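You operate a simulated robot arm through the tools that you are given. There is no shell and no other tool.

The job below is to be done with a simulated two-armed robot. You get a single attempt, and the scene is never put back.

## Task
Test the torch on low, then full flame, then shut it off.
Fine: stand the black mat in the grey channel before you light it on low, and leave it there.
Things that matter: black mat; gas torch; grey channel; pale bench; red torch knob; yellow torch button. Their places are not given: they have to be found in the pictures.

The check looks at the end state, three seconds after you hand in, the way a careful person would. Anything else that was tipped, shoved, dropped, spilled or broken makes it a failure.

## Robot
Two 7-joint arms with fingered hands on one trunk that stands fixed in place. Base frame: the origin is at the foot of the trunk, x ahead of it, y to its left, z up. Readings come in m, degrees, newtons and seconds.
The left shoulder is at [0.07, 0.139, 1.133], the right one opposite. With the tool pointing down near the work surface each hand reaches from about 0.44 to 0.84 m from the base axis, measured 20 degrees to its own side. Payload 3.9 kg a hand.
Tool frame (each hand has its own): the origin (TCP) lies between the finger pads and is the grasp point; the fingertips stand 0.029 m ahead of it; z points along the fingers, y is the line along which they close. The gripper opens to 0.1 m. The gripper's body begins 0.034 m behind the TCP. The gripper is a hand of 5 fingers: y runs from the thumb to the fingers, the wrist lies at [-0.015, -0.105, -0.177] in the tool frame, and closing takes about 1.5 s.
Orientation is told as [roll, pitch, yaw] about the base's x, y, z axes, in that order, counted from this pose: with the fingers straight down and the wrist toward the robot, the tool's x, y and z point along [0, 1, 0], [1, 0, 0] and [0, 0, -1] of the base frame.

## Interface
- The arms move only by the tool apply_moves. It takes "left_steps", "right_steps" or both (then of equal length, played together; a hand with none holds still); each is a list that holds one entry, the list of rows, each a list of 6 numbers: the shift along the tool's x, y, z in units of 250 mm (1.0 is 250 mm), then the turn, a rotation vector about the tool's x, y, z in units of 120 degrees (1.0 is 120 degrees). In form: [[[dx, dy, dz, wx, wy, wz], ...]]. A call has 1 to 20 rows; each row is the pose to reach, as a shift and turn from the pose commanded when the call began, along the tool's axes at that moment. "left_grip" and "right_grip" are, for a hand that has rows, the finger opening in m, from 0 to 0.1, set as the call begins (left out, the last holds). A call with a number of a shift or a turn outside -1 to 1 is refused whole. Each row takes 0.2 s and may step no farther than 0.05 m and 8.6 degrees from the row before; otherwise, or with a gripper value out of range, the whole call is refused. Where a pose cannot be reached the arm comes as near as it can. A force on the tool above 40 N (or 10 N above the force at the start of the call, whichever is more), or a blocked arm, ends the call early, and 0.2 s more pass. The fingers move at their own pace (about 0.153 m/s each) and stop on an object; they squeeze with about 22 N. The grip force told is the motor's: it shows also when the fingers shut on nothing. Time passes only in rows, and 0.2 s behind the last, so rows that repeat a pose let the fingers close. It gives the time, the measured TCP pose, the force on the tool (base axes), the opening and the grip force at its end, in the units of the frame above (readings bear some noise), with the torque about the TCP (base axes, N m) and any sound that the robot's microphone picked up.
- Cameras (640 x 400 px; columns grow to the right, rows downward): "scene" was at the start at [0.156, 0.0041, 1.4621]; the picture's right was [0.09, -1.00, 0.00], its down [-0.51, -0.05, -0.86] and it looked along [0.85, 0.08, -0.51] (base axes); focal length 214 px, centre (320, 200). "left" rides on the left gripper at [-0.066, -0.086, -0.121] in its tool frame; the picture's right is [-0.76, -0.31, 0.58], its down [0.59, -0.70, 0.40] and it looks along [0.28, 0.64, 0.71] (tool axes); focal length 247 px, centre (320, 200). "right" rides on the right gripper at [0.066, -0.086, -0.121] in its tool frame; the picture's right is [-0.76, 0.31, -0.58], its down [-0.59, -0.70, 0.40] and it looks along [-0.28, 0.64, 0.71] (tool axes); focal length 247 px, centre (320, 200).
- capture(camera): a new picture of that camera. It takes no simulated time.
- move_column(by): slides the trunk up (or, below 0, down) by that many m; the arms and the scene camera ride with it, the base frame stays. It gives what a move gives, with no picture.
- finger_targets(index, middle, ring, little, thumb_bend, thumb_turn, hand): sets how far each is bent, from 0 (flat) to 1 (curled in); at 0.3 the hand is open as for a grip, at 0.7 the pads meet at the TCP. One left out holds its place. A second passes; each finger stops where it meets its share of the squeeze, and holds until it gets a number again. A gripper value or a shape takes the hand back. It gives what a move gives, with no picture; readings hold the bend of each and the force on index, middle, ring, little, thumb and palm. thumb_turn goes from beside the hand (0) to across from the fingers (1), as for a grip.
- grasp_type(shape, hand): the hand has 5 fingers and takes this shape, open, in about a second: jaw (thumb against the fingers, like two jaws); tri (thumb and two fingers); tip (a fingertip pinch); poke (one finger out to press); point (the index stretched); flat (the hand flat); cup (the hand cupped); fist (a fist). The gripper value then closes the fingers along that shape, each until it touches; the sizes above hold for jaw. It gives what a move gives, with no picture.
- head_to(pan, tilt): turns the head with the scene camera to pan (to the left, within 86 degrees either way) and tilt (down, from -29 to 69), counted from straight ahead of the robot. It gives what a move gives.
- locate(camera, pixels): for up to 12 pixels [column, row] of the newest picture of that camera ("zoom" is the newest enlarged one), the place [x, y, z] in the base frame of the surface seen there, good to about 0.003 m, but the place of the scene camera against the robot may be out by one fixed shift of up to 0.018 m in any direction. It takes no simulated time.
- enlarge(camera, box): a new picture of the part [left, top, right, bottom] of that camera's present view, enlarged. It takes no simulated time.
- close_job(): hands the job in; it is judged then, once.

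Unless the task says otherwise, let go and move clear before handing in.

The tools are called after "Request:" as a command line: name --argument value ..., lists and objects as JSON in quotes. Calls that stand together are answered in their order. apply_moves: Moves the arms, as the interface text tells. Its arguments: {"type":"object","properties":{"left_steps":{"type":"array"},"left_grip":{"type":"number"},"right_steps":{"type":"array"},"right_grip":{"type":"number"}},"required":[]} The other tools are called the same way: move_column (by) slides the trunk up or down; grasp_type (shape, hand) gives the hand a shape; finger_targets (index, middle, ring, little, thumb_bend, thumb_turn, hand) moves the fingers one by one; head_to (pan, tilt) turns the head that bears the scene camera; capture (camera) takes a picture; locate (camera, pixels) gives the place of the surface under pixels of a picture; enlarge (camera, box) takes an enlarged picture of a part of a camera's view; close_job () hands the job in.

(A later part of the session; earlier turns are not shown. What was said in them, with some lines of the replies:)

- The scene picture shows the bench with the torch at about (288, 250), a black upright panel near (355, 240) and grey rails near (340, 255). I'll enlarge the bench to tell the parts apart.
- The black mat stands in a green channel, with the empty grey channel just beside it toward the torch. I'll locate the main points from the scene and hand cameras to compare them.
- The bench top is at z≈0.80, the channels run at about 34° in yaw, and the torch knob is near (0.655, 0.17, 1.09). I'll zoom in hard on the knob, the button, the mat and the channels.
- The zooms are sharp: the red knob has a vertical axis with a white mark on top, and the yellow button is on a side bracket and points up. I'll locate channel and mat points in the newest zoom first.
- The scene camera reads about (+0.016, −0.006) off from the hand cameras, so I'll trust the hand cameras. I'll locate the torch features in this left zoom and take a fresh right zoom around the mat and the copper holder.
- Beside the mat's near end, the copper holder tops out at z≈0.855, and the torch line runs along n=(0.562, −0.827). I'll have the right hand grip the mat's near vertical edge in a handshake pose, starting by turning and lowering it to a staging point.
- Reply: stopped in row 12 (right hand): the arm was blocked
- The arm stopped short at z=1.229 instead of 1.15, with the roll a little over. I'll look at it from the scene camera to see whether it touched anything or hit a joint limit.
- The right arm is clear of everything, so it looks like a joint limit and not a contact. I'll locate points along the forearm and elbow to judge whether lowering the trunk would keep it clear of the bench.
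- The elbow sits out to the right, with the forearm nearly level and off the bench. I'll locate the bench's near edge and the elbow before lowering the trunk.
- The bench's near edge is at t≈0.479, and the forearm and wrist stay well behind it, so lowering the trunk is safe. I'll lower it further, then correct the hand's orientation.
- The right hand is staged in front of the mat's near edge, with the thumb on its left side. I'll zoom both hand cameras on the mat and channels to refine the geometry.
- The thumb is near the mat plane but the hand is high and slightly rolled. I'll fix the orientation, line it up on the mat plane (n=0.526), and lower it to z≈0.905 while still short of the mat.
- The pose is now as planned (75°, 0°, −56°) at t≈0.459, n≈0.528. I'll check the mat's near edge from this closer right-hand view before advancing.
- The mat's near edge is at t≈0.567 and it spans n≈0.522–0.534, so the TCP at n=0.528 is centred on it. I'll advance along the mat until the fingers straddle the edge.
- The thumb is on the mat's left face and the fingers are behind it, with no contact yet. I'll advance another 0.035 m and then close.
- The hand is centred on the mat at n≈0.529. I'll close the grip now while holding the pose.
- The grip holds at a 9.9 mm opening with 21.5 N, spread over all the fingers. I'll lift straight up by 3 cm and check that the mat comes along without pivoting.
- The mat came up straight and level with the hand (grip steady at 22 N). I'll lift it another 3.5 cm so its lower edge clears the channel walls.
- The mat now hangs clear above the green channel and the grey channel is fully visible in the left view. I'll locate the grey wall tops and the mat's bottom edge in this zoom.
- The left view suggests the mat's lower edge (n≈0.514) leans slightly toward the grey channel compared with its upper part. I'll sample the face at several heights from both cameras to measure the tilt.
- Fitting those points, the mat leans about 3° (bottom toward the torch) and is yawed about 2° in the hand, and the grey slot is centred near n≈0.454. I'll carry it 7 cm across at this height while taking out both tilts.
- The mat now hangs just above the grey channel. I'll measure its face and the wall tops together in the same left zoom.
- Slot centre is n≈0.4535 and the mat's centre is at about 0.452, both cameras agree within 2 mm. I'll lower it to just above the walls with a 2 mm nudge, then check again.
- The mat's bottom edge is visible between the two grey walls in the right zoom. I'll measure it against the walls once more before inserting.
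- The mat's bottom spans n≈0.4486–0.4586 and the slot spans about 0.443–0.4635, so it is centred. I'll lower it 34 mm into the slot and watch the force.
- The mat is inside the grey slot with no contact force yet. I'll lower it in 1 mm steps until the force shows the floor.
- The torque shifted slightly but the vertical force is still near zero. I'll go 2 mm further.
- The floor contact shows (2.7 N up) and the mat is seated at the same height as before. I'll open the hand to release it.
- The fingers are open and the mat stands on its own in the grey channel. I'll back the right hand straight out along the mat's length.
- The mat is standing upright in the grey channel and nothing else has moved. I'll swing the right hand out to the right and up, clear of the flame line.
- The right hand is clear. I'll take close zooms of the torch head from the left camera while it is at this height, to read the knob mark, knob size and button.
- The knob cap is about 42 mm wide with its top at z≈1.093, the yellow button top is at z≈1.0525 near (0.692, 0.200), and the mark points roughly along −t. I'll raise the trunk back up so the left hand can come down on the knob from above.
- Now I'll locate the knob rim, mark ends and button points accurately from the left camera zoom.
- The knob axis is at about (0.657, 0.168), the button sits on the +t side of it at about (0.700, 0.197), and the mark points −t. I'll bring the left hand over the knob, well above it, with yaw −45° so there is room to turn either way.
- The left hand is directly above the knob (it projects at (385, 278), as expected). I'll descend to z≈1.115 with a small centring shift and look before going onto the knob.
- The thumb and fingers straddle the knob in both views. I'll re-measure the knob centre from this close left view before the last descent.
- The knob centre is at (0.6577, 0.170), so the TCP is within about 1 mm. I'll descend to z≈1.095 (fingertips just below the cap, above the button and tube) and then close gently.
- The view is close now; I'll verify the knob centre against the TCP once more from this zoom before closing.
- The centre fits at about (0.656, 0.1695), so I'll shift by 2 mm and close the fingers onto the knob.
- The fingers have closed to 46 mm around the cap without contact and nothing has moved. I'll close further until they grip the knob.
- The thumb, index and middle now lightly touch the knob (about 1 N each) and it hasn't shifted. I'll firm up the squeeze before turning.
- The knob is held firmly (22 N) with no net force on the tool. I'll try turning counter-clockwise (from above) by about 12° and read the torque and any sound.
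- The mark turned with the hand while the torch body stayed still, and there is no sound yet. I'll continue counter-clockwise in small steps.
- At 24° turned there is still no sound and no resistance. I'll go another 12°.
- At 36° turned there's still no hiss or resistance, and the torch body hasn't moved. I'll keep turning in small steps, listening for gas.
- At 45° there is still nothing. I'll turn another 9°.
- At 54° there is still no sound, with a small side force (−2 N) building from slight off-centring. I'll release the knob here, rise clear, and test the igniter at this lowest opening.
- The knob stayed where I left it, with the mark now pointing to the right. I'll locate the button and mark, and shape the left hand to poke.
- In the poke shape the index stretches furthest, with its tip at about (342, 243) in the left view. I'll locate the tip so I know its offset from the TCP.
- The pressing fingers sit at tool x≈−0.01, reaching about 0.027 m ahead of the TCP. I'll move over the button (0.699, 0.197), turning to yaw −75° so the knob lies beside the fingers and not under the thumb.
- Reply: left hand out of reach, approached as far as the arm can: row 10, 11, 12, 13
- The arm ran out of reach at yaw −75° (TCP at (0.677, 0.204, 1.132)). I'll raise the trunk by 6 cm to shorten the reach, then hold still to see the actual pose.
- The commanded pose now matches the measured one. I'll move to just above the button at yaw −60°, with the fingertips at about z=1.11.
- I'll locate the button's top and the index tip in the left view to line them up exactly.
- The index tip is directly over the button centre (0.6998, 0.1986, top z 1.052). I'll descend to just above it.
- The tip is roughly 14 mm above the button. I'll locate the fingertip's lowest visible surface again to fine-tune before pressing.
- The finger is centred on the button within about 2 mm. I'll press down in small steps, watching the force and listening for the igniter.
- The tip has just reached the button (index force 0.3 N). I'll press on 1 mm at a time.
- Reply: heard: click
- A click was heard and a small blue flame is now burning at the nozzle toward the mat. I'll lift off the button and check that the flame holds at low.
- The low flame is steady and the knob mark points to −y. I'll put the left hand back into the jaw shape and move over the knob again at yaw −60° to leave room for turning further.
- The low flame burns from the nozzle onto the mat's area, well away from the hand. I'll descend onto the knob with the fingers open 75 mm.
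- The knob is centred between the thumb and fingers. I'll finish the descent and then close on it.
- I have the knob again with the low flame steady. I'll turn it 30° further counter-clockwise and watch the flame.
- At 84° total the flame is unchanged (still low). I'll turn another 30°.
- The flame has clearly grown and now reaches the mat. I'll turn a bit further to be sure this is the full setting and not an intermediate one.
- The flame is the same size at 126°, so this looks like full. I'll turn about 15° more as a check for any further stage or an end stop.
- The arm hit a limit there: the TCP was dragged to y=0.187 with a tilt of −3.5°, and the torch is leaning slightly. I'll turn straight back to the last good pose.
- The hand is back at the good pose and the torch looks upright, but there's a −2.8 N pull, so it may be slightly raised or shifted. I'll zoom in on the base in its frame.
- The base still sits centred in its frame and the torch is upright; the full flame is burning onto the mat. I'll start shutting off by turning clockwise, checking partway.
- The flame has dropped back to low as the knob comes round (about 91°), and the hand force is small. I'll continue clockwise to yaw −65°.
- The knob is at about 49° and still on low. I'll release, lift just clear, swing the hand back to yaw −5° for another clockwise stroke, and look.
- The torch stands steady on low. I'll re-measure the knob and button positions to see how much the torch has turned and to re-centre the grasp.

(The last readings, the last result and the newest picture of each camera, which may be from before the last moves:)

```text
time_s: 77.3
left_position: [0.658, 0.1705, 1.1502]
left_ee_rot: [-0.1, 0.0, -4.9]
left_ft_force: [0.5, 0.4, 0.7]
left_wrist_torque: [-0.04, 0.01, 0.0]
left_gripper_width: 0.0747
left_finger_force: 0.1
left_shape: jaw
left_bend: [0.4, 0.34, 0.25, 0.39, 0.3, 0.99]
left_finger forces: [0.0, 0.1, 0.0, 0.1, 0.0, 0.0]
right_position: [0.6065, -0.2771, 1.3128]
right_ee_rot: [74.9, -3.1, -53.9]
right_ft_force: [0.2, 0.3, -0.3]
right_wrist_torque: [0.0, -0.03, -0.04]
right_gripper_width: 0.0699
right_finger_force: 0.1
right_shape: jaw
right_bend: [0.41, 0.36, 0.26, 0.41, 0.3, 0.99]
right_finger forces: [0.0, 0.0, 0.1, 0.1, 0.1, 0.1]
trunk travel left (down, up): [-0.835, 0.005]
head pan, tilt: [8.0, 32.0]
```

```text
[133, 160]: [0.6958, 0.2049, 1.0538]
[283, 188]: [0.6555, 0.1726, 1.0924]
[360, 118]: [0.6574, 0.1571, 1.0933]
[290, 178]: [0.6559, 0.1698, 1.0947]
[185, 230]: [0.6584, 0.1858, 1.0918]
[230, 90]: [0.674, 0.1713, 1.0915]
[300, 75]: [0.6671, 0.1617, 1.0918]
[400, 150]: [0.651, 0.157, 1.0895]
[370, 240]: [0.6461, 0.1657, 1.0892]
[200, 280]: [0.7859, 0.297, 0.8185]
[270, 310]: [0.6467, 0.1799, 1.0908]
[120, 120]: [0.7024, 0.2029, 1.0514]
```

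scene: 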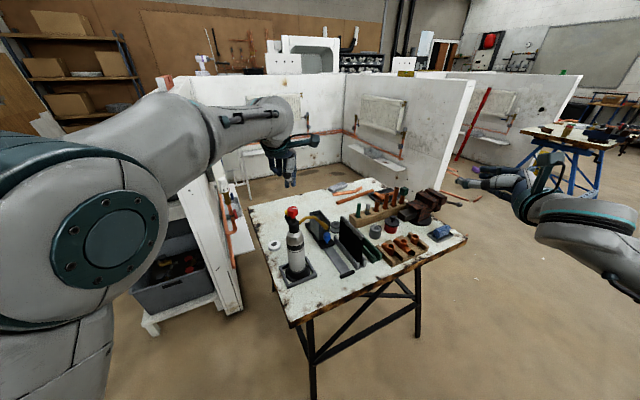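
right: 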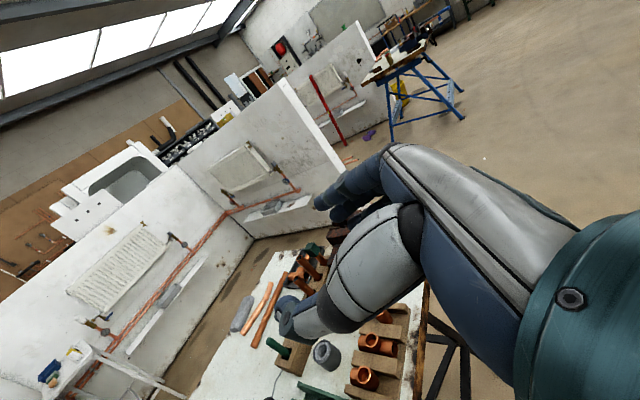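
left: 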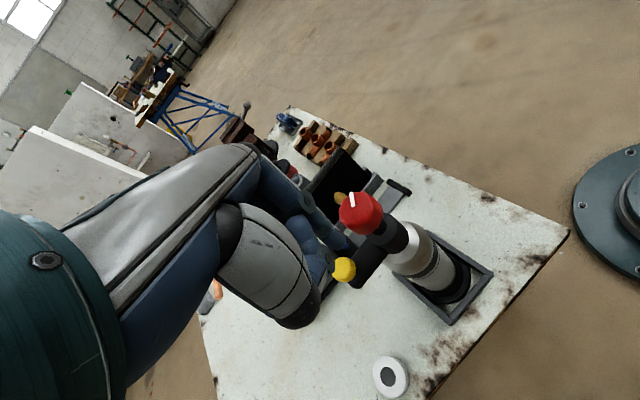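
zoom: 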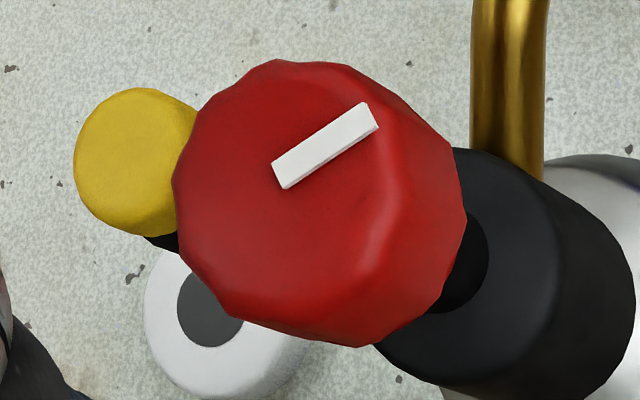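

The torch has turned only about 5° with its knob axis at (0.6585, 0.171), so it's essentially in place. I'll descend on the knob again at yaw −5° and re-grip for the final clockwise turn to off.

Request:
apply_moves --left_steps '[[[0.002, 0.001, 0.06, 0, 0, 0], [0.003, 0.002, 0.12, 0, 0, 0], [0.003, 0.002, 0.17, 0, 0, 0], [0.003, 0.002, 0.218, 0, 0, 0], [0.003, 0.002, 0.218, 0, 0, 0]]]' --left_grip 0.065

Request:
apply_moves --left_steps '[[[0, 0, 0, 0, 0, 0], [0, 0, 0, 0, 0, 0], [0, 0, 0, 0, 0, 0], [0, 0, 0, 0, 0, 0]]]' --left_grip 0.027

Request:
apply_moves --left_steps '[[[0, 0, 0, 0, 0, 0], [0, 0, 0, 0, 0, 0], [0, 0, 0, 0, 0, 0]]]' --left_grip 0.012

Request:
enlarge --camera "left" --box '[240, 120, 480, 280]'

Request:
enlarge --camera "scene" --box '[260, 190, 370, 270]'

```text
time_s: 78.5
left_position: [0.6573, 0.1718, 1.0964]
left_ee_rot: [0.0, 0.0, -5.1]
left_ft_force: [-0.9, 0.0, 0.7]
left_wrist_torque: [0.03, -0.01, -0.03]
left_gripper_width: 0.0653
left_finger_force: 0.0
left_shape: jaw
left_bend: [0.41, 0.37, 0.27, 0.42, 0.3, 0.99]
left_finger forces: [0.1, 0.0, 0.0, 0.1, 0.0, 0.1]
right_position: [0.6066, -0.2796, 1.3115]
right_ee_rot: [74.9, -3.0, -54.0]
right_ft_force: [0.0, 0.2, -0.2]
right_wrist_torque: [0.0, 0.0, -0.02]
right_gripper_width: 0.0701
right_finger_force: 0.1
right_shape: jaw
right_bend: [0.41, 0.36, 0.26, 0.41, 0.3, 0.99]
right_finger forces: [0.0, 0.0, 0.0, 0.0, 0.0, 0.0]
trunk travel left (down, up): [-0.835, 0.005]
head pan, tilt: [8.0, 32.0]
```

```text
time_s: 79.5
left_position: [0.6574, 0.1692, 1.0971]
left_ee_rot: [0.2, 0.0, -5.0]
left_ft_force: [-1.3, -0.7, 0.0]
left_wrist_torque: [-0.01, 0.03, 0.04]
left_gripper_width: 0.0279
left_finger_force: 0.1
left_shape: jaw
left_bend: [0.51, 0.53, 0.74, 0.53, 0.48, 1.0]
left_finger forces: [0.5, 0.1, 0.1, 0.0, 1.1, 0.0]
right_position: [0.6063, -0.2788, 1.312]
right_ee_rot: [74.9, -3.1, -54.0]
right_ft_force: [-0.4, 0.3, -0.3]
right_wrist_torque: [0.02, -0.03, 0.02]
right_gripper_width: 0.0698
right_finger_force: 0.0
right_shape: jaw
right_bend: [0.41, 0.36, 0.26, 0.41, 0.3, 0.99]
right_finger forces: [0.0, 0.0, 0.0, 0.0, 0.1, 0.0]
trunk travel left (down, up): [-0.835, 0.005]
head pan, tilt: [8.0, 32.0]
```

```text
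time_s: 80.3
left_position: [0.6575, 0.1707, 1.0969]
left_ee_rot: [0.1, 0.1, -5.0]
left_ft_force: [-0.8, -0.2, -0.6]
left_wrist_torque: [-0.02, -0.01, -0.02]
left_gripper_width: 0.0255
left_finger_force: 22.3
left_shape: jaw
left_bend: [0.53, 0.55, 0.72, 0.59, 0.47, 1.0]
left_finger forces: [11.3, 6.3, 0.0, 0.0, 18.6, 0.0]
right_position: [0.6066, -0.2796, 1.3137]
right_ee_rot: [74.9, -3.1, -53.9]
right_ft_force: [0.5, -0.3, 0.8]
right_wrist_torque: [0.01, 0.01, -0.01]
right_gripper_width: 0.0695
right_finger_force: 0.2
right_shape: jaw
right_bend: [0.41, 0.36, 0.26, 0.41, 0.3, 0.99]
right_finger forces: [0.1, 0.1, 0.1, 0.0, 0.0, 0.0]
trunk travel left (down, up): [-0.835, 0.005]
head pan, tilt: [8.0, 32.0]
```

```text
2.50 times, centred on (360, 200) of left
```

zoom: 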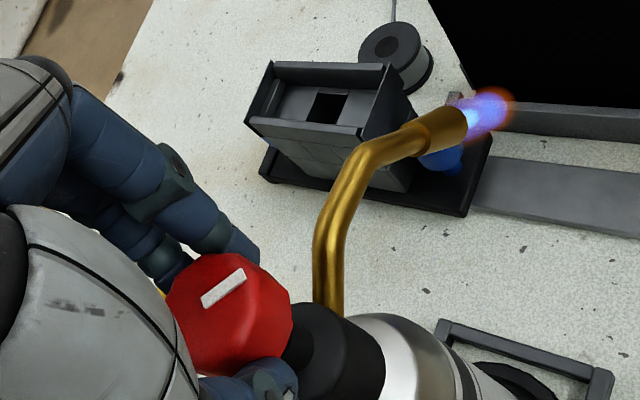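

```text
5.00 times, centred on (315, 230) of scene
```

zoom: 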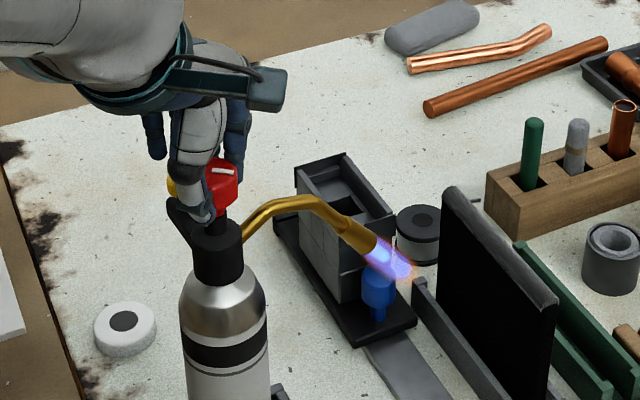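

The knob is gripped again with the low flame on. I'll turn it 42° clockwise and watch for the flame to go out.

Request:
apply_moves --left_steps '[[[0, 0, 0, 0, 0, 0.042], [0, 0, 0, 0, 0, 0.083], [0, 0, 0, 0, 0, 0.125], [0, 0, 0, 0, 0, 0.167], [0, 0, 0, 0, 0, 0.208], [0, 0, 0, 0, 0, 0.25], [0, 0, 0, 0, 0, 0.3], [0, 0, 0, 0, 0, 0.35], [0, 0, 0, 0, 0, 0.35]]]'

Request:
enlarge --camera "scene" --box '[260, 190, 370, 270]'

Request:
enlarge --camera "left" --box '[240, 120, 480, 280]'

```text
time_s: 82.3
left_position: [0.6574, 0.1707, 1.0969]
left_ee_rot: [0.0, 0.0, -47.1]
left_ft_force: [-0.8, 1.1, -0.1]
left_wrist_torque: [-0.01, -0.01, -0.01]
left_gripper_width: 0.0251
left_finger_force: 21.9
left_shape: jaw
left_bend: [0.53, 0.55, 0.72, 0.59, 0.47, 1.0]
left_finger forces: [11.5, 6.4, 0.1, 0.0, 18.9, 0.0]
right_position: [0.6054, -0.2789, 1.3127]
right_ee_rot: [75.1, -3.0, -54.0]
right_ft_force: [0.1, -0.6, 0.1]
right_wrist_torque: [-0.02, 0.02, 0.04]
right_gripper_width: 0.0699
right_finger_force: 0.1
right_shape: jaw
right_bend: [0.41, 0.36, 0.26, 0.41, 0.3, 0.99]
right_finger forces: [0.0, 0.1, 0.1, 0.0, 0.1, 0.0]
trunk travel left (down, up): [-0.835, 0.005]
head pan, tilt: [8.0, 32.0]
```

```text
5.00 times, centred on (315, 230) of scene
```

zoom: 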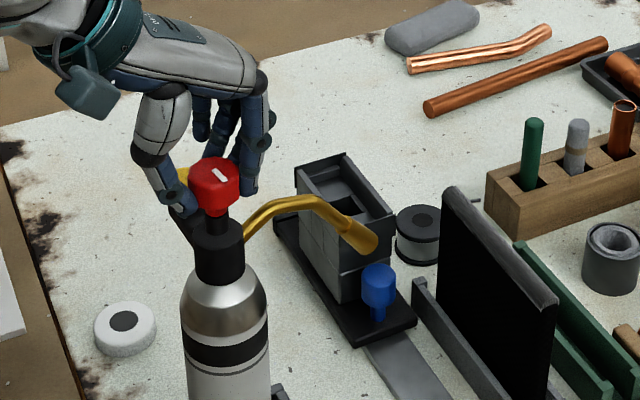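

```text
2.50 times, centred on (360, 200) of left
```

zoom: 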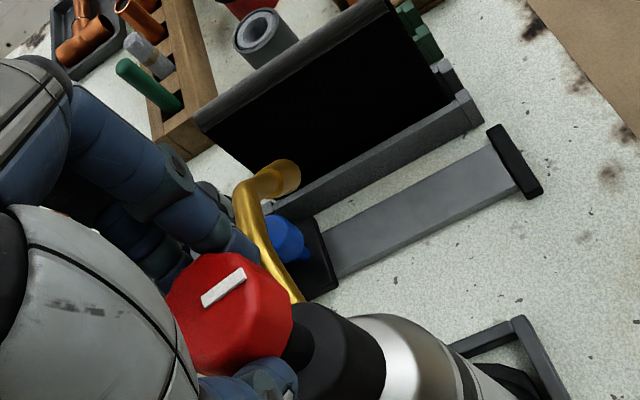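

The flame is out. The mark is about 15° short of its original off position, so I'll turn the rest gently and watch for the stop.

Request:
apply_moves --left_steps '[[[0, 0, 0, 0, 0, 0.02], [0, 0, 0, 0, 0, 0.04], [0, 0, 0, 0, 0, 0.06], [0, 0, 0, 0, 0, 0.08], [0, 0, 0, 0, 0, 0.1], [0, 0, 0, 0, 0, 0.1]]]'

Request:
enlarge --camera "scene" --box '[260, 190, 370, 270]'

Request:
enlarge --camera "left" --box '[240, 120, 480, 280]'

```text
time_s: 83.7
left_position: [0.6594, 0.1713, 1.0965]
left_ee_rot: [0.0, 0.1, -59.0]
left_ft_force: [0.5, 2.8, 2.2]
left_wrist_torque: [0.0, -0.04, 0.1]
left_gripper_width: 0.0256
left_finger_force: 21.8
left_shape: jaw
left_bend: [0.53, 0.55, 0.72, 0.59, 0.47, 1.0]
left_finger forces: [12.0, 6.6, 0.0, 0.0, 19.9, 0.0]
right_position: [0.6061, -0.2782, 1.3137]
right_ee_rot: [74.9, -2.9, -54.0]
right_ft_force: [0.7, 0.0, -0.1]
right_wrist_torque: [-0.03, -0.03, 0.05]
right_gripper_width: 0.0698
right_finger_force: 0.1
right_shape: jaw
right_bend: [0.41, 0.36, 0.26, 0.41, 0.3, 0.99]
right_finger forces: [0.0, 0.0, 0.1, 0.1, 0.0, 0.0]
trunk travel left (down, up): [-0.835, 0.005]
head pan, tilt: [8.0, 32.0]
```

```text
5.00 times, centred on (315, 230) of scene
```

zoom: 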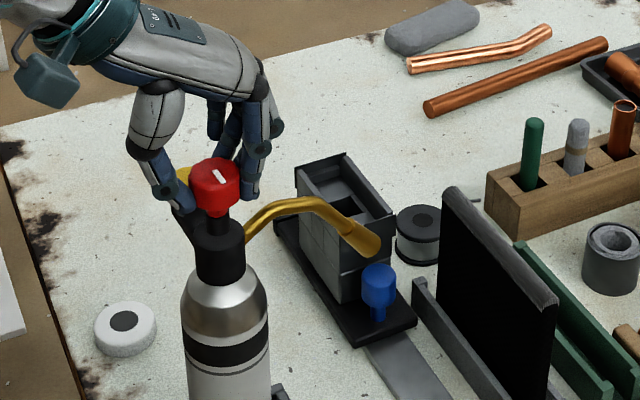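

```text
2.50 times, centred on (360, 200) of left
```

zoom: 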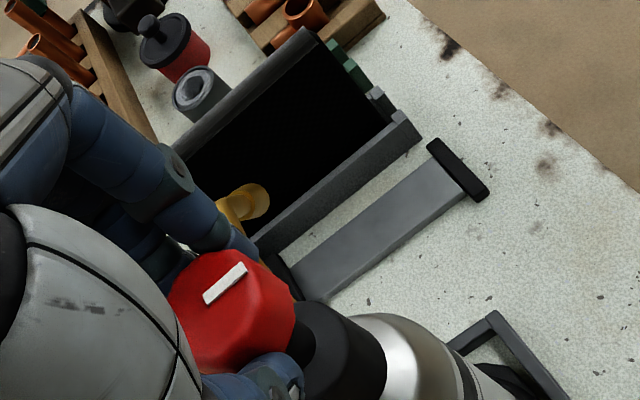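

The torque rose to 0.1 N·m, so the knob is at its off stop and the nozzle shows no flame. I'll ease the grip, open, and lift the hand clear.

Request:
apply_moves --left_steps '[[[0, 0, 0, 0, 0, 0], [0, 0, 0, 0, 0, 0], [0, 0, 0, 0, 0, 0]]]' --left_grip 0.03

Request:
apply_moves --left_steps '[[[0, 0, 0, 0, 0, 0], [0, 0, 0, 0, 0, 0], [0, 0, 0, 0, 0, 0], [0, 0, -0.08, 0, 0, 0], [0, 0, -0.16, 0, 0, 0], [0, 0, -0.24, 0, 0, 0], [0, 0, -0.32, 0, 0, 0], [0, 0, -0.42, 0, 0, 0]]]' --left_grip 0.075

Request:
enlarge --camera "scene" --box '[240, 190, 370, 290]'

Request:
enlarge --camera "left" --box '[280, 140, 500, 300]'

```text
time_s: 84.5
left_position: [0.658, 0.1701, 1.0968]
left_ee_rot: [0.1, 0.0, -59.1]
left_ft_force: [-1.5, 0.3, 0.3]
left_wrist_torque: [0.04, 0.05, -0.01]
left_gripper_width: 0.0303
left_finger_force: 0.0
left_shape: jaw
left_bend: [0.5, 0.52, 0.74, 0.54, 0.46, 1.0]
left_finger forces: [0.1, 0.0, 0.1, 0.0, 1.1, 0.0]
right_position: [0.6065, -0.2787, 1.3131]
right_ee_rot: [74.9, -3.1, -54.0]
right_ft_force: [-0.2, -1.0, 0.5]
right_wrist_torque: [0.0, 0.01, 0.02]
right_gripper_width: 0.07
right_finger_force: 0.0
right_shape: jaw
right_bend: [0.41, 0.36, 0.26, 0.41, 0.3, 0.99]
right_finger forces: [0.0, 0.0, 0.1, 0.0, 0.0, 0.0]
trunk travel left (down, up): [-0.835, 0.005]
head pan, tilt: [8.0, 32.0]
```

```text
time_s: 86.3
left_position: [0.6577, 0.1721, 1.2032]
left_ee_rot: [-0.1, 0.1, -59.0]
left_ft_force: [0.1, 0.0, -0.3]
left_wrist_torque: [0.03, -0.02, 0.0]
left_gripper_width: 0.0746
left_finger_force: 0.1
left_shape: jaw
left_bend: [0.4, 0.34, 0.25, 0.39, 0.3, 0.99]
left_finger forces: [0.0, 0.1, 0.0, 0.0, 0.1, 0.0]
right_position: [0.6062, -0.2791, 1.3124]
right_ee_rot: [74.9, -3.0, -53.9]
right_ft_force: [-0.8, 0.1, 0.0]
right_wrist_torque: [0.02, -0.03, 0.01]
right_gripper_width: 0.0699
right_finger_force: 0.1
right_shape: jaw
right_bend: [0.41, 0.36, 0.26, 0.41, 0.3, 0.99]
right_finger forces: [0.0, 0.1, 0.0, 0.0, 0.0, 0.0]
trunk travel left (down, up): [-0.835, 0.005]
head pan, tilt: [8.0, 32.0]
```

```text
4.00 times, centred on (305, 240) of scene
```

zoom: 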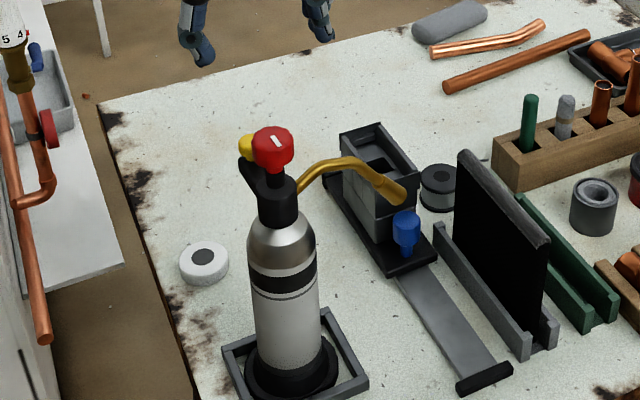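

```text
2.50 times, centred on (390, 220) of left
```

zoom: 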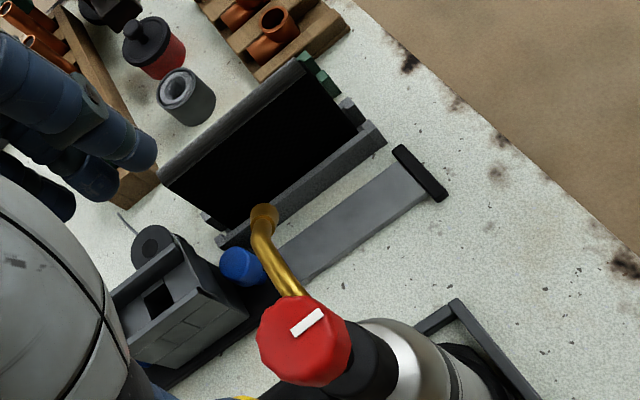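

The torch stands upright with no flame and the mark is back near its starting direction. I'll zoom in to confirm the mark angle and the torch's stance.

Request:
enlarge --camera "left" --box '[370, 250, 430, 300]'

Request:
locate --camera "zoom" --pixels '[[215, 195], [285, 150], [100, 200], [200, 100], [330, 120], [370, 200], [300, 320], [150, 300], [230, 225]]'

Request:
enlarge --camera "left" --box '[340, 190, 420, 260]'

Request:
locate --camera "zoom" --pixels '[[310, 215], [325, 235], [340, 260], [350, 300], [330, 205]]'

```text
8.00 times, centred on (400, 275) of left
```

zoom: 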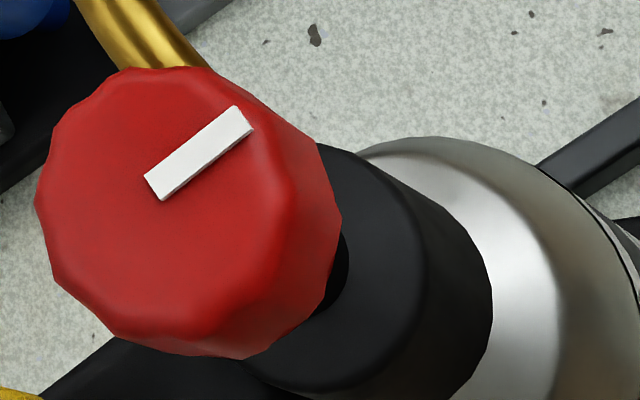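

```text
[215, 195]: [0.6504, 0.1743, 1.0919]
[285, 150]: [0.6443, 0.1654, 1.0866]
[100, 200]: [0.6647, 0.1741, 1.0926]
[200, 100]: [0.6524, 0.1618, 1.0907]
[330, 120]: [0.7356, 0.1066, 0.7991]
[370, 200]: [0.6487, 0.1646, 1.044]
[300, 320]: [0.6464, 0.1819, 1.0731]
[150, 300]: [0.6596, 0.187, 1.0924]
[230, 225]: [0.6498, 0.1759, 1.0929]
```

```text
5.71 times, centred on (380, 225) of left
```

zoom: 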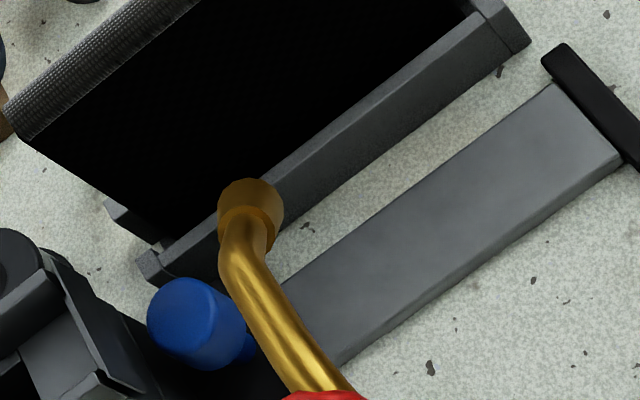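

```text
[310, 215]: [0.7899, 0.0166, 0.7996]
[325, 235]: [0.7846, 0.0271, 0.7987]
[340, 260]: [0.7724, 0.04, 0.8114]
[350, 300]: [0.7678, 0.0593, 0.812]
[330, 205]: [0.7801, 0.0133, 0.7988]
```

The mark is back at about −143°, matching its original off direction, and the mat still stands in the grey channel. I'll move the left hand up and away to its starting area.

Request:
apply_moves --left_steps '[[[0, 0, -0.13, 0, 0, 0], [0, 0, -0.27, 0, 0, 0], [0, 0, -0.4, 0, 0, 0], [-0.0769, -0.0877, -0.444, 0, 0, -0.0611], [-0.1538, -0.1753, -0.489, 0, 0, -0.1222], [-0.2307, -0.263, -0.533, 0, 0, -0.1833], [-0.3076, -0.3507, -0.578, 0, 0, -0.2444], [-0.3844, -0.4383, -0.622, 0, 0, -0.3056], [-0.4613, -0.526, -0.667, 0, 0, -0.3667], [-0.5382, -0.6137, -0.711, 0, 0, -0.4278], [-0.6151, -0.7013, -0.756, 0, 0, -0.4889], [-0.692, -0.789, -0.8, 0, 0, -0.55]]]'

Request:
capture --camera "scene"

Request:
enlarge --camera "scene" --box '[240, 180, 400, 300]'

Request:
enlarge --camera "left" --box '[370, 60, 610, 240]'

```text
time_s: 88.9
left_position: [0.4081, 0.2504, 1.4023]
left_ee_rot: [0.0, -0.1, 7.0]
left_ft_force: [-0.8, 0.6, 0.0]
left_wrist_torque: [-0.01, -0.02, -0.05]
left_gripper_width: 0.075
left_finger_force: 0.2
left_shape: jaw
left_bend: [0.39, 0.34, 0.25, 0.39, 0.3, 0.99]
left_finger forces: [0.1, 0.0, 0.0, 0.1, 0.1, 0.0]
right_position: [0.6057, -0.2786, 1.3136]
right_ee_rot: [75.1, -3.0, -54.1]
right_ft_force: [-0.5, -0.7, 0.2]
right_wrist_torque: [0.0, 0.02, -0.05]
right_gripper_width: 0.0697
right_finger_force: 0.1
right_shape: jaw
right_bend: [0.41, 0.36, 0.26, 0.41, 0.3, 0.99]
right_finger forces: [0.0, 0.0, 0.0, 0.0, 0.0, 0.0]
trunk travel left (down, up): [-0.835, 0.005]
head pan, tilt: [8.0, 32.0]
```

```text
taken
```

scene: 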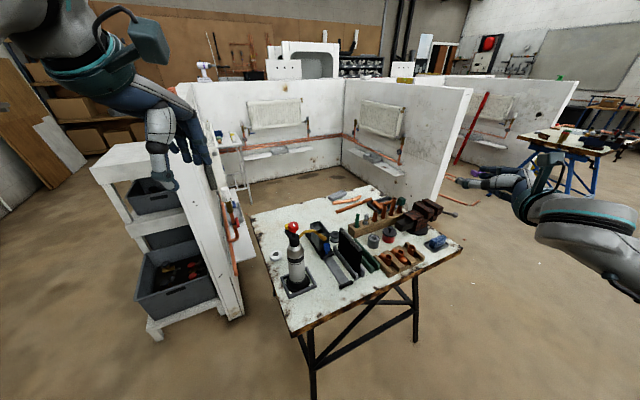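

```text
3.33 times, centred on (320, 240) of scene
```

zoom: 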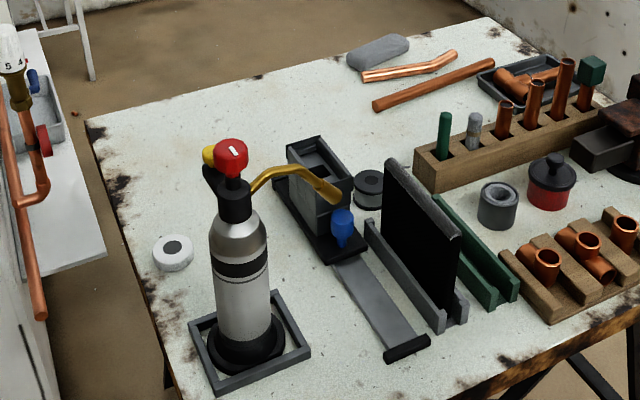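

```text
2.22 times, centred on (490, 150) of left
```

zoom: 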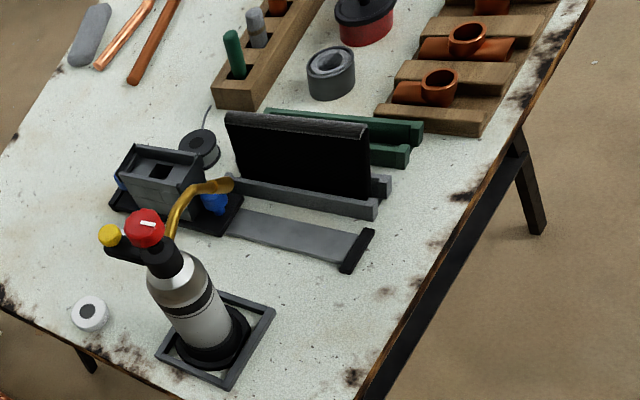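

The final pictures show the torch upright in its frame with no flame and the mat standing in the grey channel. Both hands are open and clear, and nothing else has moved, so I'm handing the job in.

Request:
close_job

```text
The job is handed in.
```

The torch has been tested on low and then on full flame, and it is now shut off. The black mat stood in the grey channel before lighting and is still there.

- **Mat:** The right hand lifted it out of the green channel and set it upright in the grey one. It was standing on its own when I let go.
- **Low:** I opened the red knob about 54° and pressed the yellow button once. I heard a click, and a small steady flame lit.
- **Full:** At about 114° of knob turn the flame grew to reach the mat, and it was the same size at 126°.
- **Off:** Turning the knob back put the flame out, and I kept going until I felt resistance at what I took to be the off stop. The white mark is back close to where it started.

**Torch nudged:** While checking for a setting beyond full, the left arm reached a limit and pulled the top of the torch sideways by nearly 2 cm. I backed off at once. It is upright and centred in its frame again, turned a few degrees from where it started. In the final pictures nothing else on the bench had moved, and both hands were clear when I handed in.
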